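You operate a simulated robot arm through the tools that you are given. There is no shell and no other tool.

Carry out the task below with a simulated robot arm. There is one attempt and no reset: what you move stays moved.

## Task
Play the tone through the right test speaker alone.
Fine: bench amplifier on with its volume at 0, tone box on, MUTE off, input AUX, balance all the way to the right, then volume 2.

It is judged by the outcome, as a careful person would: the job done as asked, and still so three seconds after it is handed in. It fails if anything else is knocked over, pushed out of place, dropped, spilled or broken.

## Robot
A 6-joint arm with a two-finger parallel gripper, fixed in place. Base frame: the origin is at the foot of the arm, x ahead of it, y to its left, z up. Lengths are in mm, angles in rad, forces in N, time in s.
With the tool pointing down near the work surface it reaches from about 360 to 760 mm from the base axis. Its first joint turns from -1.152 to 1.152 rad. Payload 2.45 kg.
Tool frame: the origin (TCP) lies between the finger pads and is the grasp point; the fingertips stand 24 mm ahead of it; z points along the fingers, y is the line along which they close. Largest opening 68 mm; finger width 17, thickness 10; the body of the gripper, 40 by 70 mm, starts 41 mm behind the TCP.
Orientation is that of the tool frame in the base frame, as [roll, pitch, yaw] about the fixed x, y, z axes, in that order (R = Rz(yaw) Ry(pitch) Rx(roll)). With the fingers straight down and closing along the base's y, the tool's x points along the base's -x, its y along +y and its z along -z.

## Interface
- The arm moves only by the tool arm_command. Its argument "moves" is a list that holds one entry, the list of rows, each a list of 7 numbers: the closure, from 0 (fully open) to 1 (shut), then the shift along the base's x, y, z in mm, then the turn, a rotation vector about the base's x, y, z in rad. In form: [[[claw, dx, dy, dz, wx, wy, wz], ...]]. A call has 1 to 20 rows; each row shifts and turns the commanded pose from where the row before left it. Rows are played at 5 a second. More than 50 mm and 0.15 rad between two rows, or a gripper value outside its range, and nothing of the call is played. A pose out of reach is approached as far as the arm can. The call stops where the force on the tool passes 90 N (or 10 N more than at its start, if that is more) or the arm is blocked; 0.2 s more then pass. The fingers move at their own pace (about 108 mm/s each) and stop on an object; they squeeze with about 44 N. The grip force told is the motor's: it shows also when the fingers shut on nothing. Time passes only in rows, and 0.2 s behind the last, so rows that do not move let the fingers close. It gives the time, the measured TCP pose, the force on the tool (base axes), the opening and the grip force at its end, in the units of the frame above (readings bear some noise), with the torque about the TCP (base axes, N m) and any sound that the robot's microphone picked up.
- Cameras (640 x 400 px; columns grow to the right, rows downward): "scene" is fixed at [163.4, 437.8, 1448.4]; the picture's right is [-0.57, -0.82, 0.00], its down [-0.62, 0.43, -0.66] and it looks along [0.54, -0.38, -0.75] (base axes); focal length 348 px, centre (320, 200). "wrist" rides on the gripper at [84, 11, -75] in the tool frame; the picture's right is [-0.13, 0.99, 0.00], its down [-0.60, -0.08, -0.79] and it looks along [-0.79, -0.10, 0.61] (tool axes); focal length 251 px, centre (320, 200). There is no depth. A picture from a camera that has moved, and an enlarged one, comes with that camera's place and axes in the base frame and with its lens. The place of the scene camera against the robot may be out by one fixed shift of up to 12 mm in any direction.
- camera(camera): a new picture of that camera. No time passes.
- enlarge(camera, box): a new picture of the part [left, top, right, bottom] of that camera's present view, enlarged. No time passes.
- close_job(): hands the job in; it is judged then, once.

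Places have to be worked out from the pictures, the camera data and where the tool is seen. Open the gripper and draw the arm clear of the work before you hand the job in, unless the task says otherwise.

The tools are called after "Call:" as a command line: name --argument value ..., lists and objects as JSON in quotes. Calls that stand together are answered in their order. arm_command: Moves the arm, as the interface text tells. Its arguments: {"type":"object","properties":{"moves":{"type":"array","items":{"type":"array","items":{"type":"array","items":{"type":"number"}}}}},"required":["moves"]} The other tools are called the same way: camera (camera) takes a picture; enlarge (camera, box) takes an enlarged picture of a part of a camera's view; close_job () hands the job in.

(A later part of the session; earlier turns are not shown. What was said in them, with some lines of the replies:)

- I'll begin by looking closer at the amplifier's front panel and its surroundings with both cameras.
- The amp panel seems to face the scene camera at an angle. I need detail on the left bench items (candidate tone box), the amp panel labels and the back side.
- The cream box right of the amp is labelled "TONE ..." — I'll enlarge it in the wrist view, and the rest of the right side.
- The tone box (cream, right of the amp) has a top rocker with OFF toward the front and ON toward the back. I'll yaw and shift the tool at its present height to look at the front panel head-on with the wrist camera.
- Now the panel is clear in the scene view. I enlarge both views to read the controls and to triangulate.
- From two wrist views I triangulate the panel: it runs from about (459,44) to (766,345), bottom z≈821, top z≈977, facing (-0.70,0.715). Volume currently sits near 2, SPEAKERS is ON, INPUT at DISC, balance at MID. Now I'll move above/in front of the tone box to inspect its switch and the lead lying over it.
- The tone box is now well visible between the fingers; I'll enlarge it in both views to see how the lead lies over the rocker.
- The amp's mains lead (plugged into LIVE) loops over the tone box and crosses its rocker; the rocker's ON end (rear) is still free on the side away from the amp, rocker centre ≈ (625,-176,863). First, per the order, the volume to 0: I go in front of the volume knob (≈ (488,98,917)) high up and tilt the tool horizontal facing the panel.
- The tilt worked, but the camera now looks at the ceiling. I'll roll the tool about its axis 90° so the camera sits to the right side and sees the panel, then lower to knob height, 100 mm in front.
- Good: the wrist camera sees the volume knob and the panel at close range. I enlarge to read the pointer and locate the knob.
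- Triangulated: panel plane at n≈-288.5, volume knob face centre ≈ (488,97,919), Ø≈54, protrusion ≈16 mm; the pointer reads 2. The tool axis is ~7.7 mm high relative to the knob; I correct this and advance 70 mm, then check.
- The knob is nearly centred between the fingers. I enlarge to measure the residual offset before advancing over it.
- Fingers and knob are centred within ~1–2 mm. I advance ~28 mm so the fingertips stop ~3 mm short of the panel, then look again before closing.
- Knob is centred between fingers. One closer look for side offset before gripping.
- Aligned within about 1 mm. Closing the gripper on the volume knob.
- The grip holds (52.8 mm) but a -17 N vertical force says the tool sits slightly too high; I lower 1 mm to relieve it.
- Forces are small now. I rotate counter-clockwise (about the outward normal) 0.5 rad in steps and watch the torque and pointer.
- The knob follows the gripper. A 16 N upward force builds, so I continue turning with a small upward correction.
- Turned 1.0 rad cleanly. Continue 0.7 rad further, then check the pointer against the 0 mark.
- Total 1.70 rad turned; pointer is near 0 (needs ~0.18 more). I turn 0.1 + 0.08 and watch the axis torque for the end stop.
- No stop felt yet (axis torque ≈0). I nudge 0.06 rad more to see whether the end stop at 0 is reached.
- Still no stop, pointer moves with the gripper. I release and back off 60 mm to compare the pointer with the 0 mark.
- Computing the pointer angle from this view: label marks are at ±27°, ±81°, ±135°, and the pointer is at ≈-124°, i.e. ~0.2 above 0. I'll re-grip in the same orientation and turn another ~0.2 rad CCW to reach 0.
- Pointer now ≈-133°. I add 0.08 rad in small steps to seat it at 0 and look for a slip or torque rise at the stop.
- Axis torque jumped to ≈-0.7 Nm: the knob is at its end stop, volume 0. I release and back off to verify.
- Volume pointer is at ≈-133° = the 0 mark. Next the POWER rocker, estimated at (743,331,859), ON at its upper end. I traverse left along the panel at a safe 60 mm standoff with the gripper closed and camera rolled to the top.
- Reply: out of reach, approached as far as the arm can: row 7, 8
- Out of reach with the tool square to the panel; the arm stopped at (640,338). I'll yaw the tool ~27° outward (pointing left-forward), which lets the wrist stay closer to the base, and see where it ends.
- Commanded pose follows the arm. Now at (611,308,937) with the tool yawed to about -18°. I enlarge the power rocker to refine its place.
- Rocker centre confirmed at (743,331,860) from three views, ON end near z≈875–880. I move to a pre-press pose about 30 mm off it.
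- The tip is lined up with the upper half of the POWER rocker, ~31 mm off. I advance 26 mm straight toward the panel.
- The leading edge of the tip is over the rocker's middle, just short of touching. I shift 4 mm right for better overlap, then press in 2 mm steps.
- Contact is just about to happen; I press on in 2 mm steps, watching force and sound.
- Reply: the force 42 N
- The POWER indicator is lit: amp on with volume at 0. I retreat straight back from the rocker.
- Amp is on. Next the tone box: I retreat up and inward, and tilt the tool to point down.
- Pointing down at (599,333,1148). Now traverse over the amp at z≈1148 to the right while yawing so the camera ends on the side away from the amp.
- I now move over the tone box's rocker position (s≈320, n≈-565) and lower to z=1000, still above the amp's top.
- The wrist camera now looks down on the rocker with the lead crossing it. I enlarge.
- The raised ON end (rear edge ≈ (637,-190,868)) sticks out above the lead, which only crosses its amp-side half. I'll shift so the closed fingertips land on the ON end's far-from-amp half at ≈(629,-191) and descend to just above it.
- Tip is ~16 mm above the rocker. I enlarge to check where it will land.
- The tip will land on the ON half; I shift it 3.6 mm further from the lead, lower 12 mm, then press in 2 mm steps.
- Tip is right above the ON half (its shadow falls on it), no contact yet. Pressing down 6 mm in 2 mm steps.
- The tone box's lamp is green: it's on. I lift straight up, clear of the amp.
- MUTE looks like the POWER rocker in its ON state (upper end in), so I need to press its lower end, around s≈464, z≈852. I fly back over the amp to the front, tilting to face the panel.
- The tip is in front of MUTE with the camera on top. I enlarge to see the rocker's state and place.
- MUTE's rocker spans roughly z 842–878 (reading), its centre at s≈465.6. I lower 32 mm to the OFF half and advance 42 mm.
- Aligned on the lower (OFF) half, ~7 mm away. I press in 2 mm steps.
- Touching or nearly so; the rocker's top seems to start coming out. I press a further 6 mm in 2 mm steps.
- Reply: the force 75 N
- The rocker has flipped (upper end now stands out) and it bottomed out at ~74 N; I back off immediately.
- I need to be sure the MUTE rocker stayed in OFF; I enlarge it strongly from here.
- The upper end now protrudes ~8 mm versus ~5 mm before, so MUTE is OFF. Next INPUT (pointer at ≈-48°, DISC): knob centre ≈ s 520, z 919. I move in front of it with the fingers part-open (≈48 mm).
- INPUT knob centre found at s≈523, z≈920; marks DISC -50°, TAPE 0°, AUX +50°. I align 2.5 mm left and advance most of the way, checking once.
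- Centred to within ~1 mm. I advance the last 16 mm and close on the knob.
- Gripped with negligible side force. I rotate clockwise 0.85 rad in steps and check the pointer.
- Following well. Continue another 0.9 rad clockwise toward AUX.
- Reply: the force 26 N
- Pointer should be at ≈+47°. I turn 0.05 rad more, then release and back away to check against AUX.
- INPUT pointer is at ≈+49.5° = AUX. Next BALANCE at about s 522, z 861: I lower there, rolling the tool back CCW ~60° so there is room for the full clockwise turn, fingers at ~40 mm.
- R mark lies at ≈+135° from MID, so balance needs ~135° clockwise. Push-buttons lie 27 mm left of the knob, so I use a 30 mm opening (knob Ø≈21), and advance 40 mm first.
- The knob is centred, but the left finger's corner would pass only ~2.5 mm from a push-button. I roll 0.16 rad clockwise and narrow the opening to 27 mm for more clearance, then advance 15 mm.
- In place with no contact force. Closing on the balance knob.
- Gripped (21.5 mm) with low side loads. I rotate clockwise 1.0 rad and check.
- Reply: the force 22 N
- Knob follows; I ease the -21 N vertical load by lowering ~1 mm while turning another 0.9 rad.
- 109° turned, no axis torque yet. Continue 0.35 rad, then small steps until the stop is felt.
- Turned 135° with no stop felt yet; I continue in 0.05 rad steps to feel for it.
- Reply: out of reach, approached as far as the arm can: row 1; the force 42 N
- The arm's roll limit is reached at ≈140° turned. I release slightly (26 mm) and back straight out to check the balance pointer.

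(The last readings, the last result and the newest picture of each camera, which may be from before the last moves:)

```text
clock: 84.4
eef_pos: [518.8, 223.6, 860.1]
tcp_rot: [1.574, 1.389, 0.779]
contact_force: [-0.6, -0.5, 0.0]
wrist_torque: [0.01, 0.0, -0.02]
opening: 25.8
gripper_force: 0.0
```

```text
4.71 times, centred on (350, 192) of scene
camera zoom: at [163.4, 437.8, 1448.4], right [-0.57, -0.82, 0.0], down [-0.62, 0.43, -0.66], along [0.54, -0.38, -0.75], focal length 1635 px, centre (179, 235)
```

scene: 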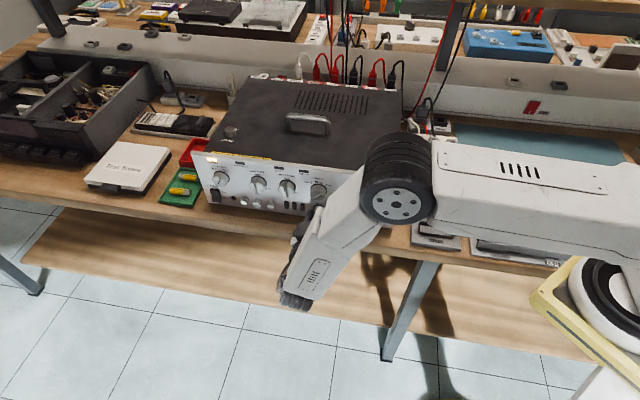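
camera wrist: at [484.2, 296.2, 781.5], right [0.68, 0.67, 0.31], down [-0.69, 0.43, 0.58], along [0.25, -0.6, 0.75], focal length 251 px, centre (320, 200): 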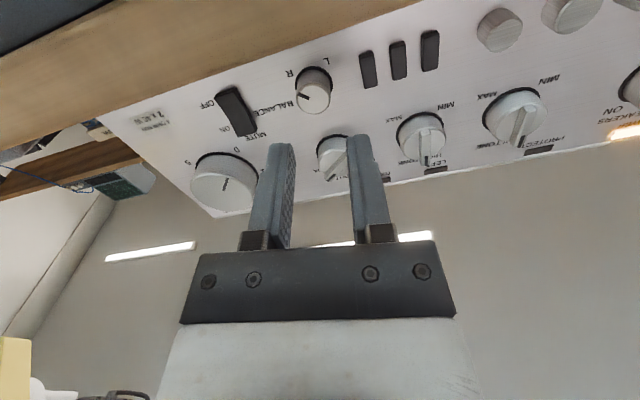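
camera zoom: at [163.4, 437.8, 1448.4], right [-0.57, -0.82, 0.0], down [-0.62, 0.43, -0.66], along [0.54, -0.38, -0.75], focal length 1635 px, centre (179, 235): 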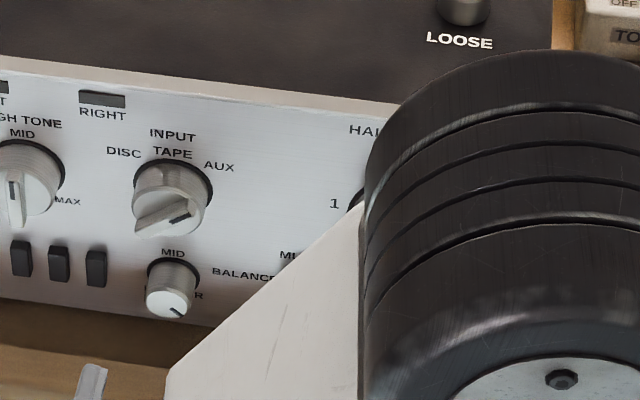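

The pointer is now visible from below; I enlarge to measure its angle against R, and look at MUTE as well.

Call:
enlarge --camera "wrist" --box '[270, 50, 350, 120]'

Call:
enlarge --camera "wrist" --box '[190, 70, 350, 190]'

Call:
enlarge --camera "scene" --box '[310, 190, 345, 215]'

```text
5.71 times, centred on (310, 85) of wrist
camera zoom: at [484.2, 296.2, 781.5], right [0.68, 0.67, 0.31], down [-0.69, 0.43, 0.58], along [0.25, -0.6, 0.75], focal length 1437 px, centre (377, 857)
```

zoom: 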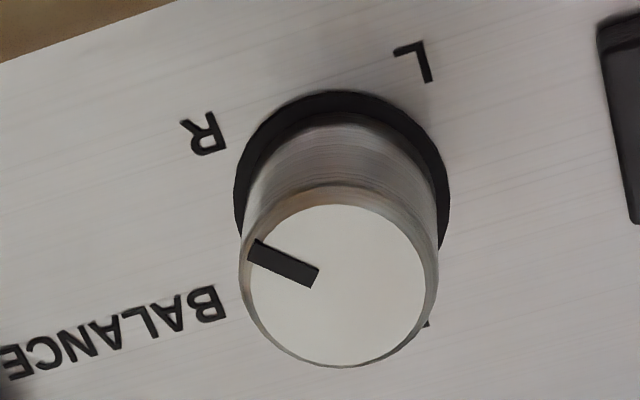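

```text
3.33 times, centred on (270, 130) of wrist
camera zoom: at [484.2, 296.2, 781.5], right [0.68, 0.67, 0.31], down [-0.69, 0.43, 0.58], along [0.25, -0.6, 0.75], focal length 838 px, centre (487, 433)
```

zoom: 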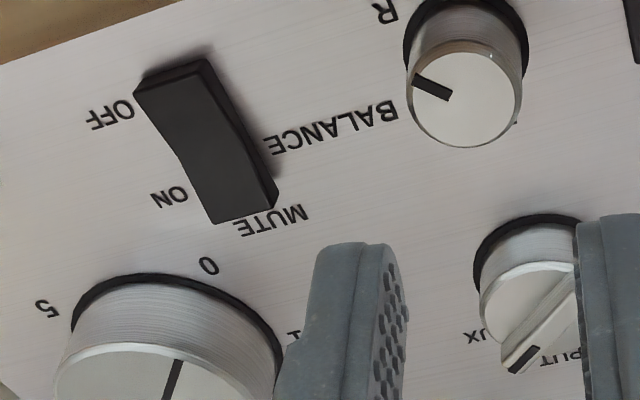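

```text
16.00 times, centred on (328, 202) of scene
camera zoom: at [163.4, 437.8, 1448.4], right [-0.57, -0.82, 0.0], down [-0.62, 0.43, -0.66], along [0.54, -0.38, -0.75], focal length 5560 px, centre (200, 160)
```

zoom: 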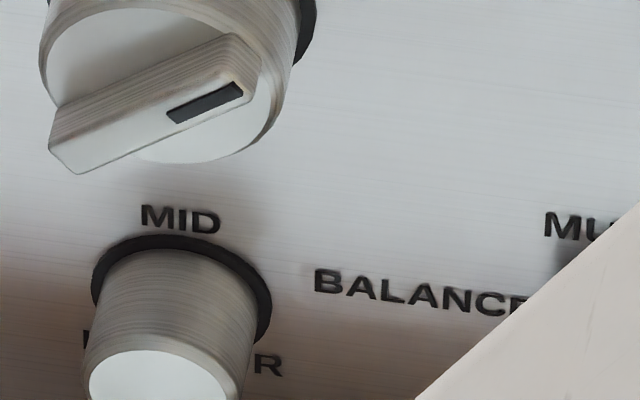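

Pointer reads ≈134°, R mark ≈135–138°; MUTE viewed from below also shows its OFF end pressed in. To be sure balance is fully at its stop, I'll roll back CCW, re-grip and feel for the end stop.

Call:
arm_command --moves '[[[0.5, -2.7, -2.7, 0.7, -0.0979, 0.1001, 0], [0.5, 0, 0, 0, -0.0979, 0.1001, 0], [0.5, 0, 0, 0, -0.0979, 0.1001, 0], [0.5, 0, 0, 0, -0.0979, 0.1001, 0], [0.5, 0, 0, 0, -0.0979, 0.1001, 0], [0.5, 0, 0, 0, -0.0979, 0.1001, 0], [0.5, 0, 0, 0, -0.0979, 0.1001, 0], [0.5, 0, 0, 0, -0.0979, 0.1001, 0], [0.5, 0, 0, 0, -0.0979, 0.1001, 0], [0.5, 0, 0, 0, -0.0979, 0.1001, 0], [0.5, 0, 0, 0, -0.0979, 0.1001, 0], [0.5, 0, 0, 0, -0.0979, 0.1001, 0], [0.5, 0, 0, 0, -0.0979, 0.1001, 0], [0.5, 0, 0, 0, -0.0979, 0.1001, 0], [0.5, 0, 0, 0, 0, 0, 0]]]'

Call:
camera --camera "wrist"

Call:
enlarge --camera "wrist" --box '[240, 40, 400, 160]'

```text
clock: 87.6
eef_pos: [515.0, 221.9, 860.8]
tcp_rot: [-1.575, -0.211, -2.372]
contact_force: [-0.7, 0.6, 0.1]
wrist_torque: [0.0, -0.03, 0.01]
opening: 33.9
gripper_force: 0.1
```

```text
taken
camera wrist: at [402.9, 216.8, 869.8], right [-0.06, -0.06, -1.0], down [-0.12, 0.99, -0.05], along [0.99, 0.11, -0.07], focal length 251 px, centre (320, 200)
```

wrist: 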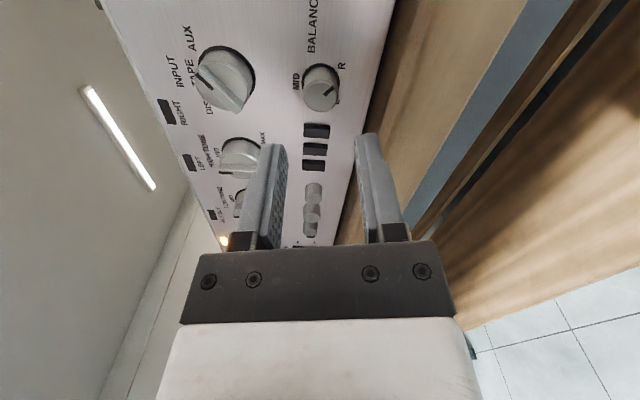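

```text
3.33 times, centred on (320, 100) of wrist
camera zoom: at [402.9, 216.8, 869.8], right [-0.06, -0.06, -1.0], down [-0.12, 0.99, -0.05], along [0.99, 0.11, -0.07], focal length 838 px, centre (320, 533)
```

zoom: 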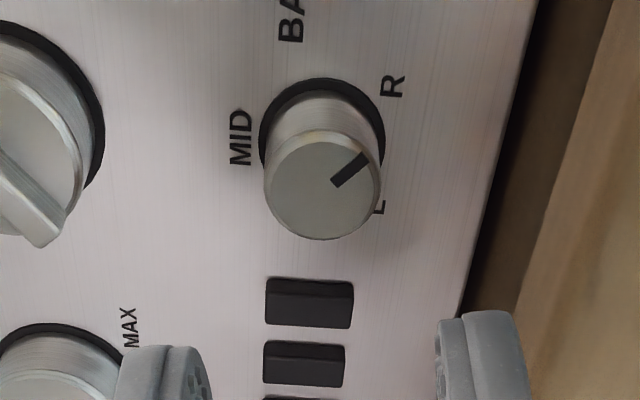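

Aligned on the knob again; pointer measures ≈130–134°. I advance, grip and turn clockwise in small steps to find the stop.

Call:
arm_command --moves '[[[0.5, 10.5, -10.7, 0, 0, 0, 0], [0.5, 10.5, -10.7, 0, 0, 0, 0], [0.5, 10.5, -10.7, 0, 0, 0, 0], [0.5, 6, -6.1, 0, 0, 0, 0], [0.5, 4.4, -4.5, 0, 0, 0, 0], [0.5, 0, 0, 0, 0, 0, 0], [1, 0, 0, 0, 0, 0, 0], [1, 0, 0, 0, 0, 0, 0]]]'

Call:
enlarge --camera "wrist" --box '[240, 80, 400, 220]'

```text
clock: 89.4
eef_pos: [558.1, 178.2, 860.4]
tcp_rot: [-1.575, -0.213, -2.369]
contact_force: [2.5, -1.8, -7.3]
wrist_torque: [-0.17, -0.22, 0.08]
opening: 21.4
gripper_force: 38.3
```

```text
2.86 times, centred on (320, 150) of wrist
camera zoom: at [444.9, 174.3, 869.1], right [-0.06, -0.05, -1.0], down [-0.12, 0.99, -0.05], along [0.99, 0.12, -0.07], focal length 718 px, centre (320, 343)
```

zoom: 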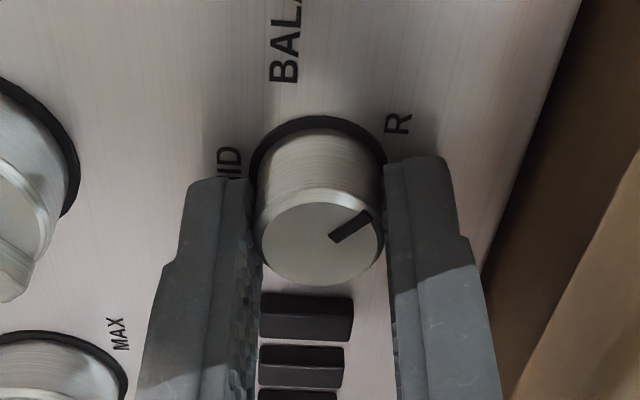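

Gripped. Now small clockwise steps, reading the axis torque.

Call:
arm_command --moves '[[[1, 0, 0, -0.3, 0.035, -0.0357, 0], [1, 0, 0, 0, 0, 0, 0]]]'

Call:
arm_command --moves '[[[1, 0, 0, 0, 0.035, -0.0357, 0], [1, 0, 0, 0, 0, 0, 0]]]'

Call:
enlarge --camera "wrist" --box '[240, 80, 400, 220]'

```text
clock: 90.0
eef_pos: [556.8, 179.2, 859.7]
tcp_rot: [-1.57, -0.161, -2.369]
contact_force: [1.1, -3.3, -3.1]
wrist_torque: [-0.32, 0.26, 0.51]
opening: 21.4
gripper_force: 38.2
```

```text
clock: 90.6
eef_pos: [558.8, 177.6, 860.3]
tcp_rot: [-1.575, -0.112, -2.37]
contact_force: [-2.7, -0.1, -3.1]
wrist_torque: [-0.39, 0.16, -0.35]
opening: 21.7
gripper_force: 38.0
```

```text
2.86 times, centred on (320, 150) of wrist
camera zoom: at [444.4, 174.0, 860.6], right [0.01, 0.02, -1.0], down [-0.12, 0.99, 0.01], along [0.99, 0.12, 0.01], focal length 718 px, centre (320, 343)
```

zoom: 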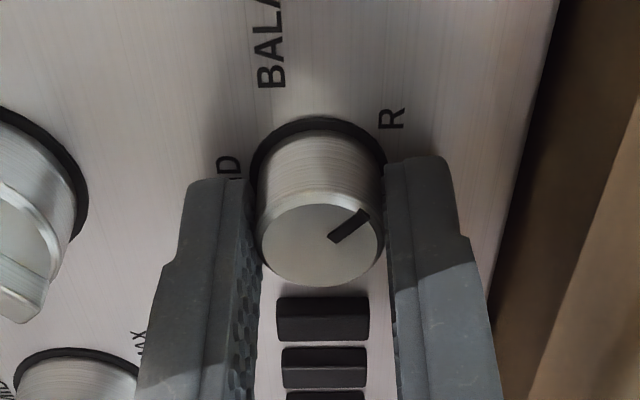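

Axis torque rose to ≈0.4 Nm and the knob began to slip: balance is at its right stop. I release and back out.

Call:
arm_command --moves '[[[0.5, 0, 0, 0, 0, 0, 0], [0.5, 0, 0, 0, 0, 0, 0], [0.5, -10.5, 10.7, 0, 0, 0, 0], [0.5, -14, 14.3, 0, 0, 0, 0], [0.5, -14, 14.3, 0, 0, 0, 0], [0.5, 0, 0, 0, 0, 0, 0]]]'

Call:
camera --camera "wrist"

Call:
enlarge --camera "wrist" --box '[200, 20, 400, 150]'

```text
clock: 92.0
eef_pos: [518.4, 216.7, 860.2]
tcp_rot: [-1.575, -0.111, -2.371]
contact_force: [-0.3, 0.2, -0.8]
wrist_torque: [-0.02, 0.0, -0.01]
opening: 33.9
gripper_force: 0.1
```

```text
taken
camera wrist: at [405.5, 213.5, 860.8], right [0.01, 0.02, -1.0], down [-0.12, 0.99, 0.01], along [0.99, 0.12, 0.01], focal length 251 px, centre (320, 200)
```

wrist: 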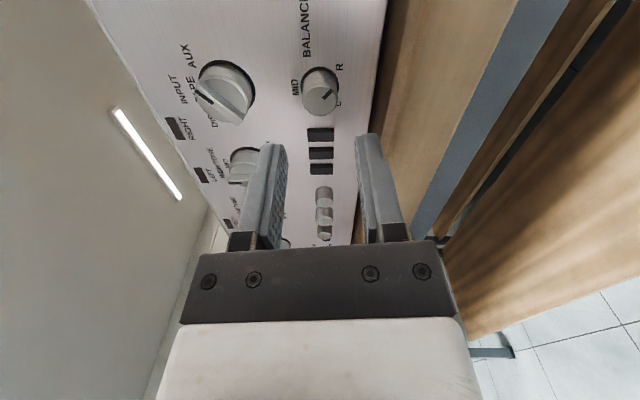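

```text
3.08 times, centred on (300, 85) of wrist
camera zoom: at [405.5, 213.5, 860.8], right [0.01, 0.02, -1.0], down [-0.12, 0.99, 0.01], along [0.99, 0.12, 0.01], focal length 774 px, centre (382, 554)
```

zoom: 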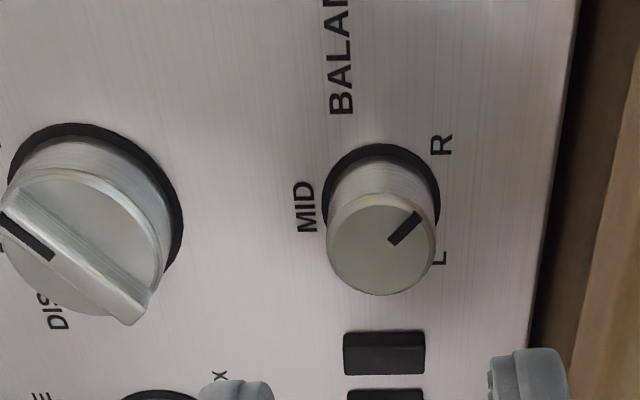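

Balance is at R stop, INPUT stays at AUX. Last: volume to 2. I move back in front of the volume knob (s≈418, z≈919), rolling CCW to θ≈115° to have room for the 108° clockwise turn, and opening fully.

Call:
arm_command --moves '[[[0, -5.72, -5.6, 4.52, -0.1016, 0.1038, 0], [0, -5.72, -5.6, 4.52, -0.1016, 0.1038, 0], [0, -5.72, -5.6, 4.52, -0.1016, 0.1038, 0], [0, -5.72, -5.6, 4.52, -0.1016, 0.1038, 0], [0, -5.72, -5.6, 4.52, -0.1016, 0.1038, 0], [0, -5.72, -5.6, 4.52, -0.1016, 0.1038, 0], [0, -5.72, -5.6, 4.52, -0.1016, 0.1038, 0], [0, -5.72, -5.6, 4.52, -0.1016, 0.1038, 0], [0, -5.72, -5.6, 4.52, -0.1016, 0.1038, 0], [0, -5.72, -5.6, 4.52, -0.1016, 0.1038, 0], [0, -5.72, -5.6, 4.52, -0.1016, 0.1038, 0], [0, -5.72, -5.6, 4.52, -0.1016, 0.1038, 0], [0, -5.72, -5.6, 4.52, -0.1016, 0.1038, 0], [0, 0, 0, 0, 0, 0, 0]]]'

Call:
camera --camera "wrist"

Call:
enlarge --camera "wrist" --box '[200, 20, 440, 170]'

Call:
enlarge --camera "scene" --box '[190, 140, 370, 240]'

```text
clock: 95.0
eef_pos: [445.6, 144.7, 919.5]
tcp_rot: [1.566, -1.141, 0.779]
contact_force: [0.2, -0.8, -0.3]
wrist_torque: [-0.01, -0.01, -0.04]
opening: 68.0
gripper_force: 0.0
```

```text
taken
camera wrist: at [410.8, 217.1, 1001.7], right [-0.69, -0.67, 0.3], down [-0.68, 0.44, -0.58], along [0.26, -0.6, -0.76], focal length 251 px, centre (320, 200)
```

wrist: 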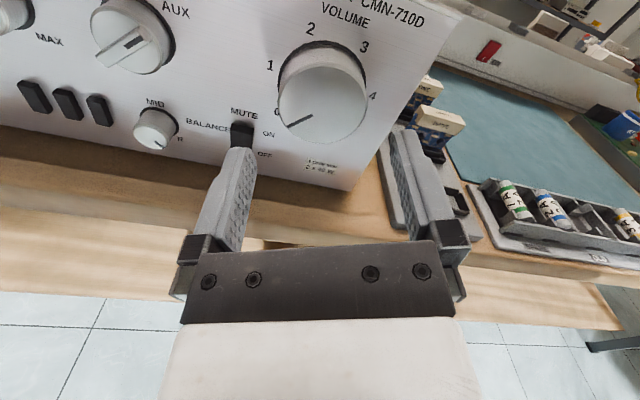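

```text
2.67 times, centred on (320, 95) of wrist
camera zoom: at [410.8, 217.1, 1001.7], right [-0.69, -0.67, 0.3], down [-0.68, 0.44, -0.58], along [0.26, -0.6, -0.76], focal length 670 px, centre (320, 480)
```

zoom: 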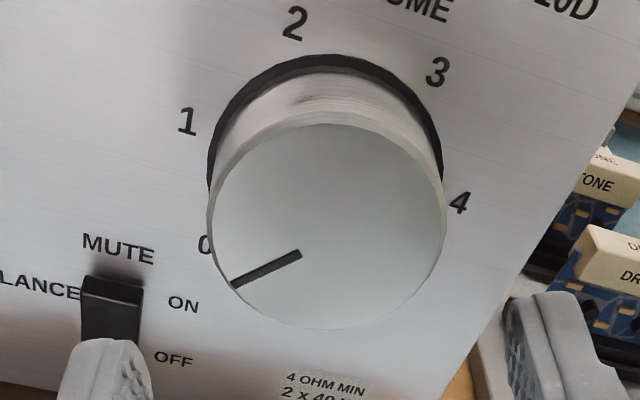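

```text
3.56 times, centred on (280, 190) of scene
camera zoom: at [163.4, 437.8, 1448.4], right [-0.57, -0.82, 0.0], down [-0.62, 0.43, -0.66], along [0.54, -0.38, -0.75], focal length 1236 px, centre (462, 236)
```

zoom: 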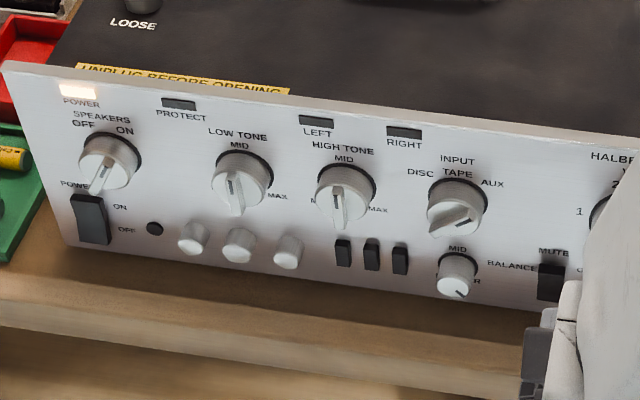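

Labels put the knob centre within 1 mm of the tool axis; the pointer is at 0 and MUTE's ON end stands proud (OFF). I advance 53 mm and grip the volume knob.

Call:
arm_command --moves '[[[0, -0.5, -0.5, 0, 0, 0, 0], [0, 10.5, -10.7, 0, 0, 0, 0], [0, 10.5, -10.7, 0, 0, 0, 0], [0, 9.8, -10, 0, 0, 0, 0], [0, 6.5, -6.7, 0, 0, 0, 0], [0, 0, 0, 0, 0, 0, 0], [1, 0, 0, 0, 0, 0, 0], [1, 0, 0, 0, 0, 0, 0]]]'

Call:
enlarge --camera "wrist" --box '[200, 60, 440, 260]'

```text
clock: 96.8
eef_pos: [481.9, 105.5, 918.7]
tcp_rot: [1.564, -1.143, 0.779]
contact_force: [1.3, -6.0, 3.2]
wrist_torque: [0.18, 0.21, 0.68]
opening: 53.6
gripper_force: 45.3
```

```text
2.00 times, centred on (320, 160) of wrist
camera zoom: at [447.3, 177.3, 1001.7], right [-0.69, -0.67, 0.29], down [-0.68, 0.44, -0.58], along [0.26, -0.6, -0.76], focal length 503 px, centre (320, 280)
```

zoom: 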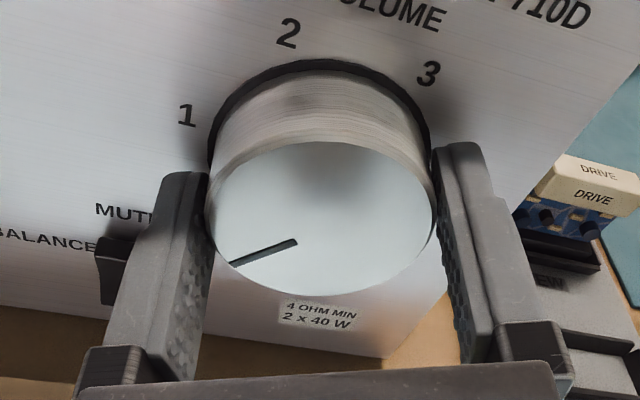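

Gripped with small forces. I turn clockwise 0.95 rad (half way) and check sound and pointer.

Call:
arm_command --moves '[[[1, 0, 0, 0, 0.0665, -0.0679, 0], [1, 0, 0, 0, 0.0665, -0.0679, 0], [1, 0, 0, 0, 0.0665, -0.0679, 0], [1, 0, 0, 0, 0.0665, -0.0679, 0], [1, 0, 0, 0, 0.0665, -0.0679, 0], [1, 0, 0, 0, 0.0665, -0.0679, 0], [1, 0, 0, 0, 0.0665, -0.0679, 0], [1, 0, 0, 0, 0.0665, -0.0679, 0], [1, 0, 0, 0, 0.0665, -0.0679, 0], [1, 0, 0, 0, 0.0665, -0.0679, 0], [1, 0, 0, 0, 0, 0, 0]]]'

Call:
camera --camera "wrist"

Call:
enlarge --camera "scene" --box '[190, 140, 370, 240]'

```text
clock: 99.2
eef_pos: [480.9, 104.9, 919.1]
tcp_rot: [-1.572, -1.047, -2.371]
contact_force: [-4.4, -29.6, 3.3]
wrist_torque: [-0.36, -0.35, 0.85]
opening: 53.7
gripper_force: 45.4
```

```text
taken
camera wrist: at [392.2, 124.0, 988.0], right [-0.57, -0.55, -0.61], down [-0.29, 0.83, -0.48], along [0.77, -0.1, -0.63], focal length 251 px, centre (320, 200)
```

wrist: 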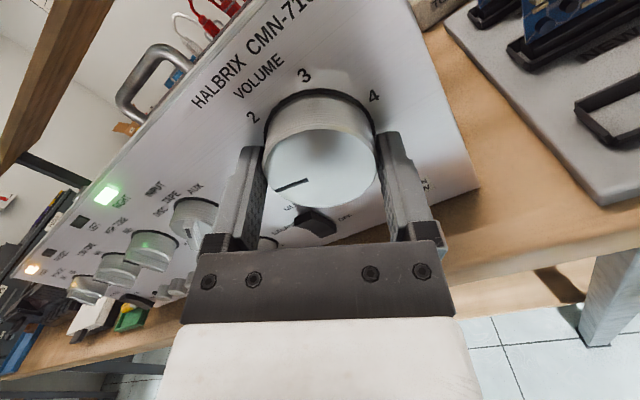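

```text
3.56 times, centred on (280, 190) of scene
camera zoom: at [163.2, 437.0, 1448.6], right [-0.57, -0.82, 0.0], down [-0.62, 0.43, -0.66], along [0.54, -0.38, -0.75], focal length 1236 px, centre (462, 236)
```

zoom: 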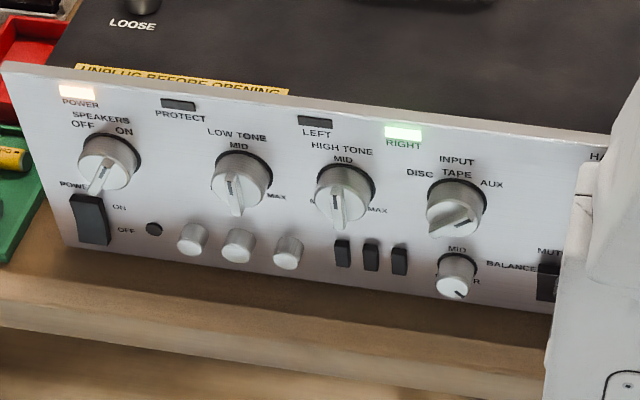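

RIGHT indicator is lit, LEFT is dark — signal through the right channel only. I relieve the ~24 N side load by shifting 1 mm right and continue turning 0.85 rad.

Call:
arm_command --moves '[[[1, -0.4, -0.4, 0, 0.0665, -0.0679, 0], [1, -0.4, -0.4, 0, 0.0665, -0.0679, 0], [1, 0, 0, 0, 0.0665, -0.0679, 0], [1, 0, 0, -0.3, 0.0665, -0.0679, 0], [1, 0, 0, -0.3, 0.0665, -0.0679, 0], [1, 0, 0, -0.3, 0.0665, -0.0679, 0], [1, 0, 0, 0, 0.0665, -0.0679, 0], [1, 0, 0, 0, 0.0665, -0.0679, 0], [1, 0, 0, 0, 0.0665, -0.0679, 0], [1, 0, 0, 0, 0, 0, 0]]]'

Call:
camera --camera "wrist"

Call:
enlarge --camera "wrist" --box '[200, 60, 440, 260]'

```text
clock: 101.4
eef_pos: [481.1, 105.9, 917.4]
tcp_rot: [-1.575, -0.19, -2.367]
contact_force: [-2.3, -17.6, 1.0]
wrist_torque: [-0.1, -0.08, 0.43]
opening: 53.6
gripper_force: 44.4
```

```text
taken
camera wrist: at [368.0, 100.9, 925.6], right [-0.05, -0.04, -1.0], down [-0.12, 0.99, -0.03], along [0.99, 0.12, -0.05], focal length 251 px, centre (320, 200)
```

wrist: 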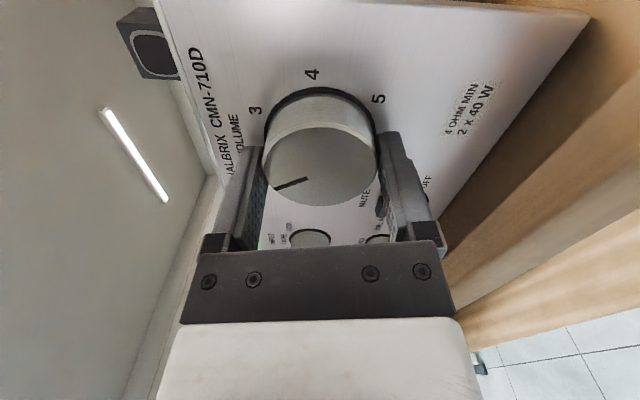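

```text
2.00 times, centred on (320, 160) of wrist
camera zoom: at [368.0, 100.9, 925.6], right [-0.05, -0.04, -1.0], down [-0.12, 0.99, -0.03], along [0.99, 0.12, -0.05], focal length 503 px, centre (320, 280)
```

zoom: 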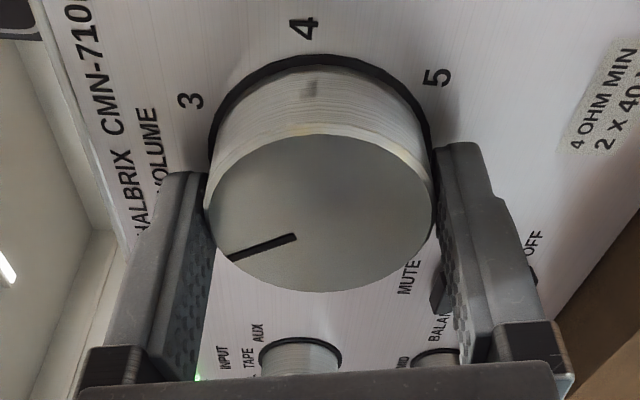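

Pointer ≈-28…-31° vs. the 2 mark at -27°. I add 0.05 rad, then release and back off for a careful check.

Call:
arm_command --moves '[[[1, 0, 0, 0, 0.035, -0.0357, 0], [1, 0, 0, 0, 0, 0, 0], [0, 0, 0, 0, 0, 0, 0], [0, 0, 0, 0, 0, 0, 0], [0, -10.5, 10.7, 0, 0, 0, 0], [0, -14, 14.3, 0, 0, 0, 0], [0, -14, 14.3, 0, 0, 0, 0], [0, 0, 0, 0, 0, 0, 0]]]'

Call:
camera --camera "wrist"

Call:
enlarge --camera "wrist" --box '[220, 20, 420, 160]'

```text
clock: 103.2
eef_pos: [442.7, 145.7, 918.3]
tcp_rot: [-1.574, -0.142, -2.368]
contact_force: [-0.4, -0.4, -0.3]
wrist_torque: [0.02, 0.02, 0.0]
opening: 67.9
gripper_force: 0.1
```

```text
taken
camera wrist: at [329.8, 140.7, 921.3], right [-0.01, -0.01, -1.0], down [-0.12, 0.99, -0.01], along [0.99, 0.12, -0.01], focal length 251 px, centre (320, 200)
```

wrist: 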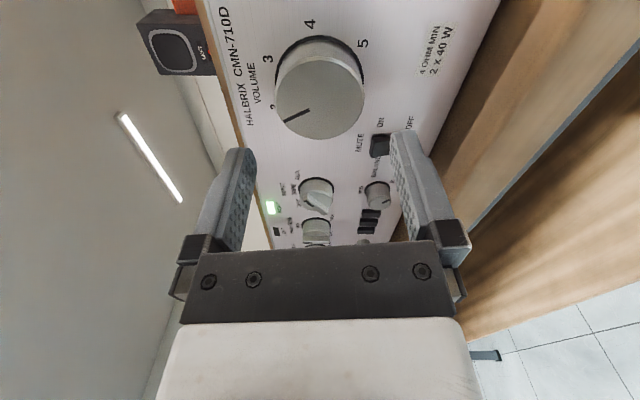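

```text
2.86 times, centred on (320, 90) of wrist
camera zoom: at [329.8, 140.7, 921.3], right [-0.01, -0.01, -1.0], down [-0.12, 0.99, -0.01], along [0.99, 0.12, -0.01], focal length 718 px, centre (320, 514)
```

zoom: 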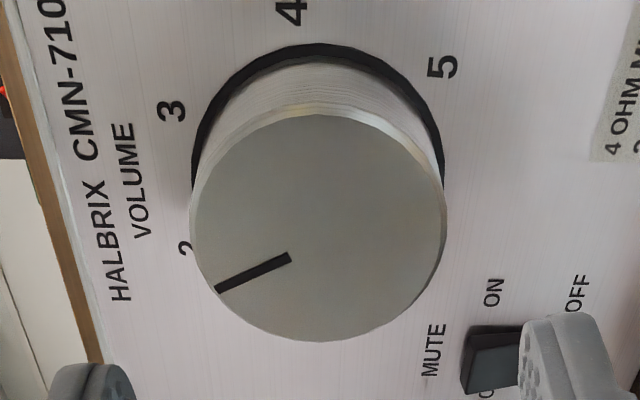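

Pointer computes to -27.6°, i.e. volume ≈1.99 — on the 2 mark; RIGHT light is on. I back the arm off and up, gripper open, and wait to listen.

Call:
arm_command --moves '[[[0, -20, 20, 0, 0, 0, 0], [0, -20, 20, 5, 0, 0, 0], [0, -10, 10, 40, 0, 0, 0], [0, 0, 0, 45, 0, 0, 0], [0, 0, 0, 45, 0, 0, 0], [0, 0, 0, 45, 0, 0, 0], [0, 0, 0, 0, 0, 0, 0], [0, 0, 0, 0, 0, 0, 0], [0, 0, 0, 0, 0, 0, 0]]]'

Call:
camera --camera "scene"

Call:
camera --camera "wrist"

```text
clock: 105.2
eef_pos: [393.3, 195.3, 1098.0]
tcp_rot: [-1.575, -0.142, -2.369]
contact_force: [-0.3, -0.5, -0.9]
wrist_torque: [0.01, 0.03, 0.03]
opening: 67.9
gripper_force: 0.3
```

```text
taken
```

scene: 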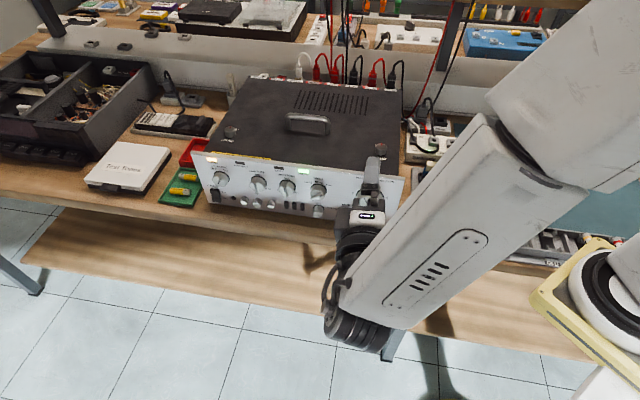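

```text
taken
camera wrist: at [280.3, 190.6, 1100.5], right [-0.01, -0.01, -1.0], down [-0.12, 0.99, 0.0], along [0.99, 0.12, -0.01], focal length 251 px, centre (320, 200)
```

wrist: 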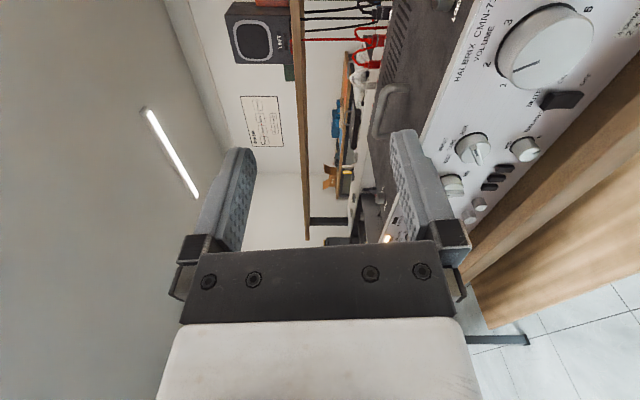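

The view is clearing; RIGHT lamp lit, LEFT dark. I move the arm further out of the way, up and to the side, so the scene camera can check everything.

Call:
arm_command --moves '[[[0, -10, -20, 20, 0.1021, 0.0999, 0], [0, -10, -20, 20, 0.1021, 0.0999, 0], [0, -10, -20, 20, 0.1021, 0.0999, 0], [0, 0, -20, 10, 0.1021, 0.0999, 0], [0, 0, -20, 0, 0.1021, 0.0999, 0], [0, 0, -20, 0, 0.1021, 0.0999, 0], [0, 0, -20, 0, 0.1021, 0.0999, 0], [0, 0, -20, 0, 0.1021, 0.0999, 0], [0, 0, -20, 0, 0.1021, 0.0999, 0], [0, 0, -20, 0, 0.1021, 0.0999, 0], [0, 0, -20, 0, 0.1021, 0.0999, 0], [0, 0, -20, 0, 0, 0, 0], [0, 0, 0, 0, 0, 0, 0]]]'

Call:
camera --camera "scene"

Call:
camera --camera "wrist"

```text
clock: 108.0
eef_pos: [380.1, -34.5, 1157.0]
tcp_rot: [3.136, 0.001, -2.224]
contact_force: [0.4, -0.3, 0.3]
wrist_torque: [-0.01, 0.01, 0.0]
opening: 68.2
gripper_force: 0.0
out of reach, approached as far as the arm can: row 7, 8
```

```text
taken
```

scene: 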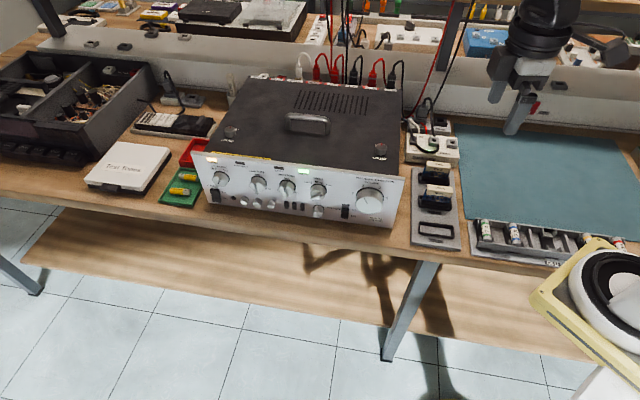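

```text
taken
camera wrist: at [319.8, -95.1, 1235.5], right [-0.71, 0.71, 0.0], down [0.43, 0.43, 0.79], along [0.56, 0.56, -0.61], focal length 251 px, centre (320, 200)
```

wrist: 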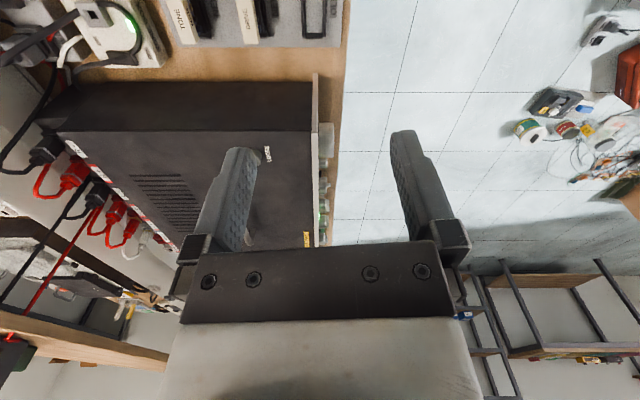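

The arm is clear of the work and the amp is fully visible. I enlarge the panel, tone box and surroundings for a final check.

Call:
enlarge --camera "scene" --box '[290, 155, 410, 235]'

Call:
enlarge --camera "scene" --box '[185, 140, 345, 230]'

Call:
enlarge --camera "scene" --box '[390, 95, 480, 165]'

Call:
enlarge --camera "scene" --box '[220, 0, 480, 130]'

Call:
enlarge --camera "scene" --box '[300, 185, 380, 225]'

```text
5.00 times, centred on (350, 195) of scene
camera zoom: at [163.4, 437.8, 1448.4], right [-0.57, -0.82, 0.0], down [-0.62, 0.43, -0.66], along [0.54, -0.38, -0.75], focal length 1737 px, centre (170, 225)
```

zoom: 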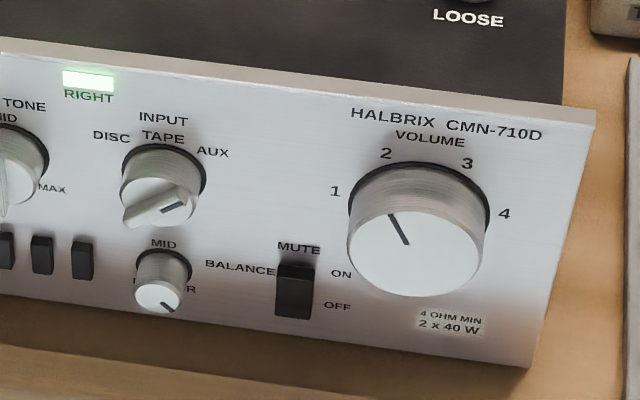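

```text
4.00 times, centred on (265, 185) of scene
camera zoom: at [163.4, 437.8, 1448.4], right [-0.57, -0.82, 0.0], down [-0.62, 0.43, -0.66], along [0.54, -0.38, -0.75], focal length 1390 px, centre (540, 260)
```

zoom: 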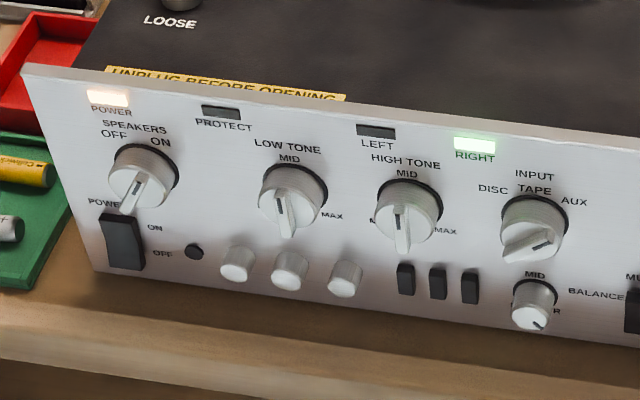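

```text
5.71 times, centred on (435, 130) of scene
camera zoom: at [163.4, 437.8, 1448.4], right [-0.57, -0.82, 0.0], down [-0.62, 0.43, -0.66], along [0.54, -0.38, -0.75], focal length 1986 px, centre (-337, 600)
```

zoom: 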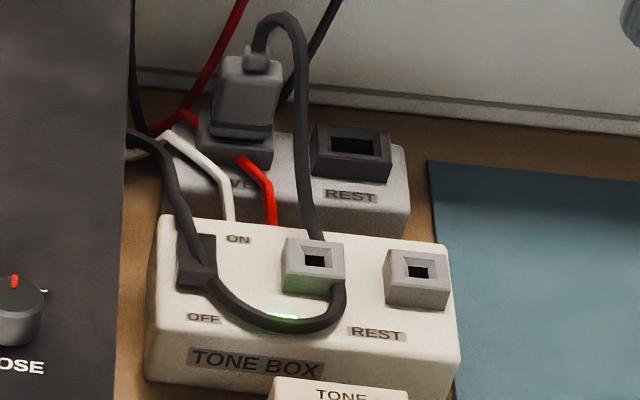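

```text
2.46 times, centred on (350, 65) of scene
camera zoom: at [163.4, 437.8, 1448.4], right [-0.57, -0.82, 0.0], down [-0.62, 0.43, -0.66], along [0.54, -0.38, -0.75], focal length 855 px, centre (246, 532)
```

zoom: 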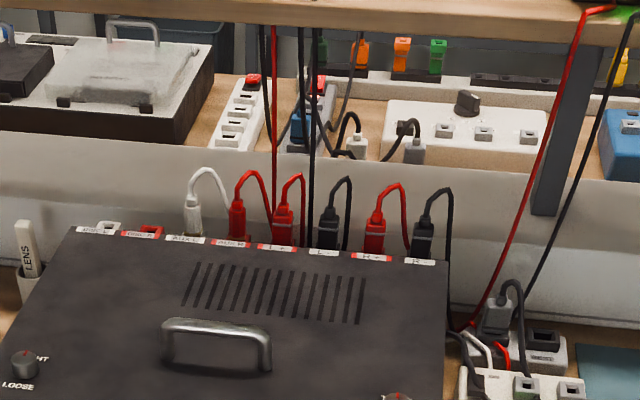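

```text
8.00 times, centred on (340, 205) of scene
camera zoom: at [163.4, 437.8, 1448.4], right [-0.57, -0.82, 0.0], down [-0.62, 0.43, -0.66], along [0.54, -0.38, -0.75], focal length 2780 px, centre (160, 160)
```

zoom: 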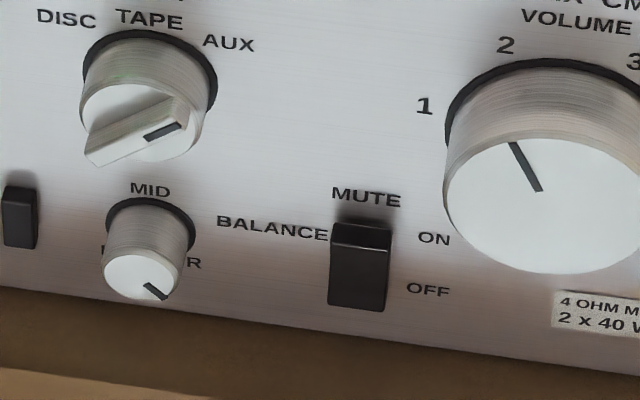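

Everything checks out: POWER lit, tone box lamp green, MUTE off, INPUT at AUX, BALANCE at the R stop, VOLUME pointer at 2 (≈-28°), RIGHT lamp lit with LEFT dark, nothing displaced, gripper open and arm clear. I hand the job in.

Call:
close_job

```text
The job is handed in.
```

The tone box, amplifier and balance are set so that only the right channel is driven. The amplifier's RIGHT lamp is lit and LEFT is dark. The robot's microphone never reported any sound, so the lamps are my only evidence that the tone is playing.

| Step | Final state | How I checked it |
|---|---|---|
| Volume to 0, then amplifier on | Done in that order | Knob turned to its stop at 0; POWER lamp lit |
| Tone box | On | Its green lamp is lit |
| MUTE | Off | The rocker's ON end now stands out |
| Input | AUX | Pointer on the AUX mark |
| Balance | Fully right | Turned until I felt the end stop |
| Volume | 2 | Pointer measured within about 1° of the 2 mark |

The amplifier's mains lead lies across the tone box switch. I pressed the part of the switch the lead does not cover and left the lead where it was. SPEAKERS was already on. In the last pictures nothing was knocked over or moved. The arm is clear of the bench with the gripper open.
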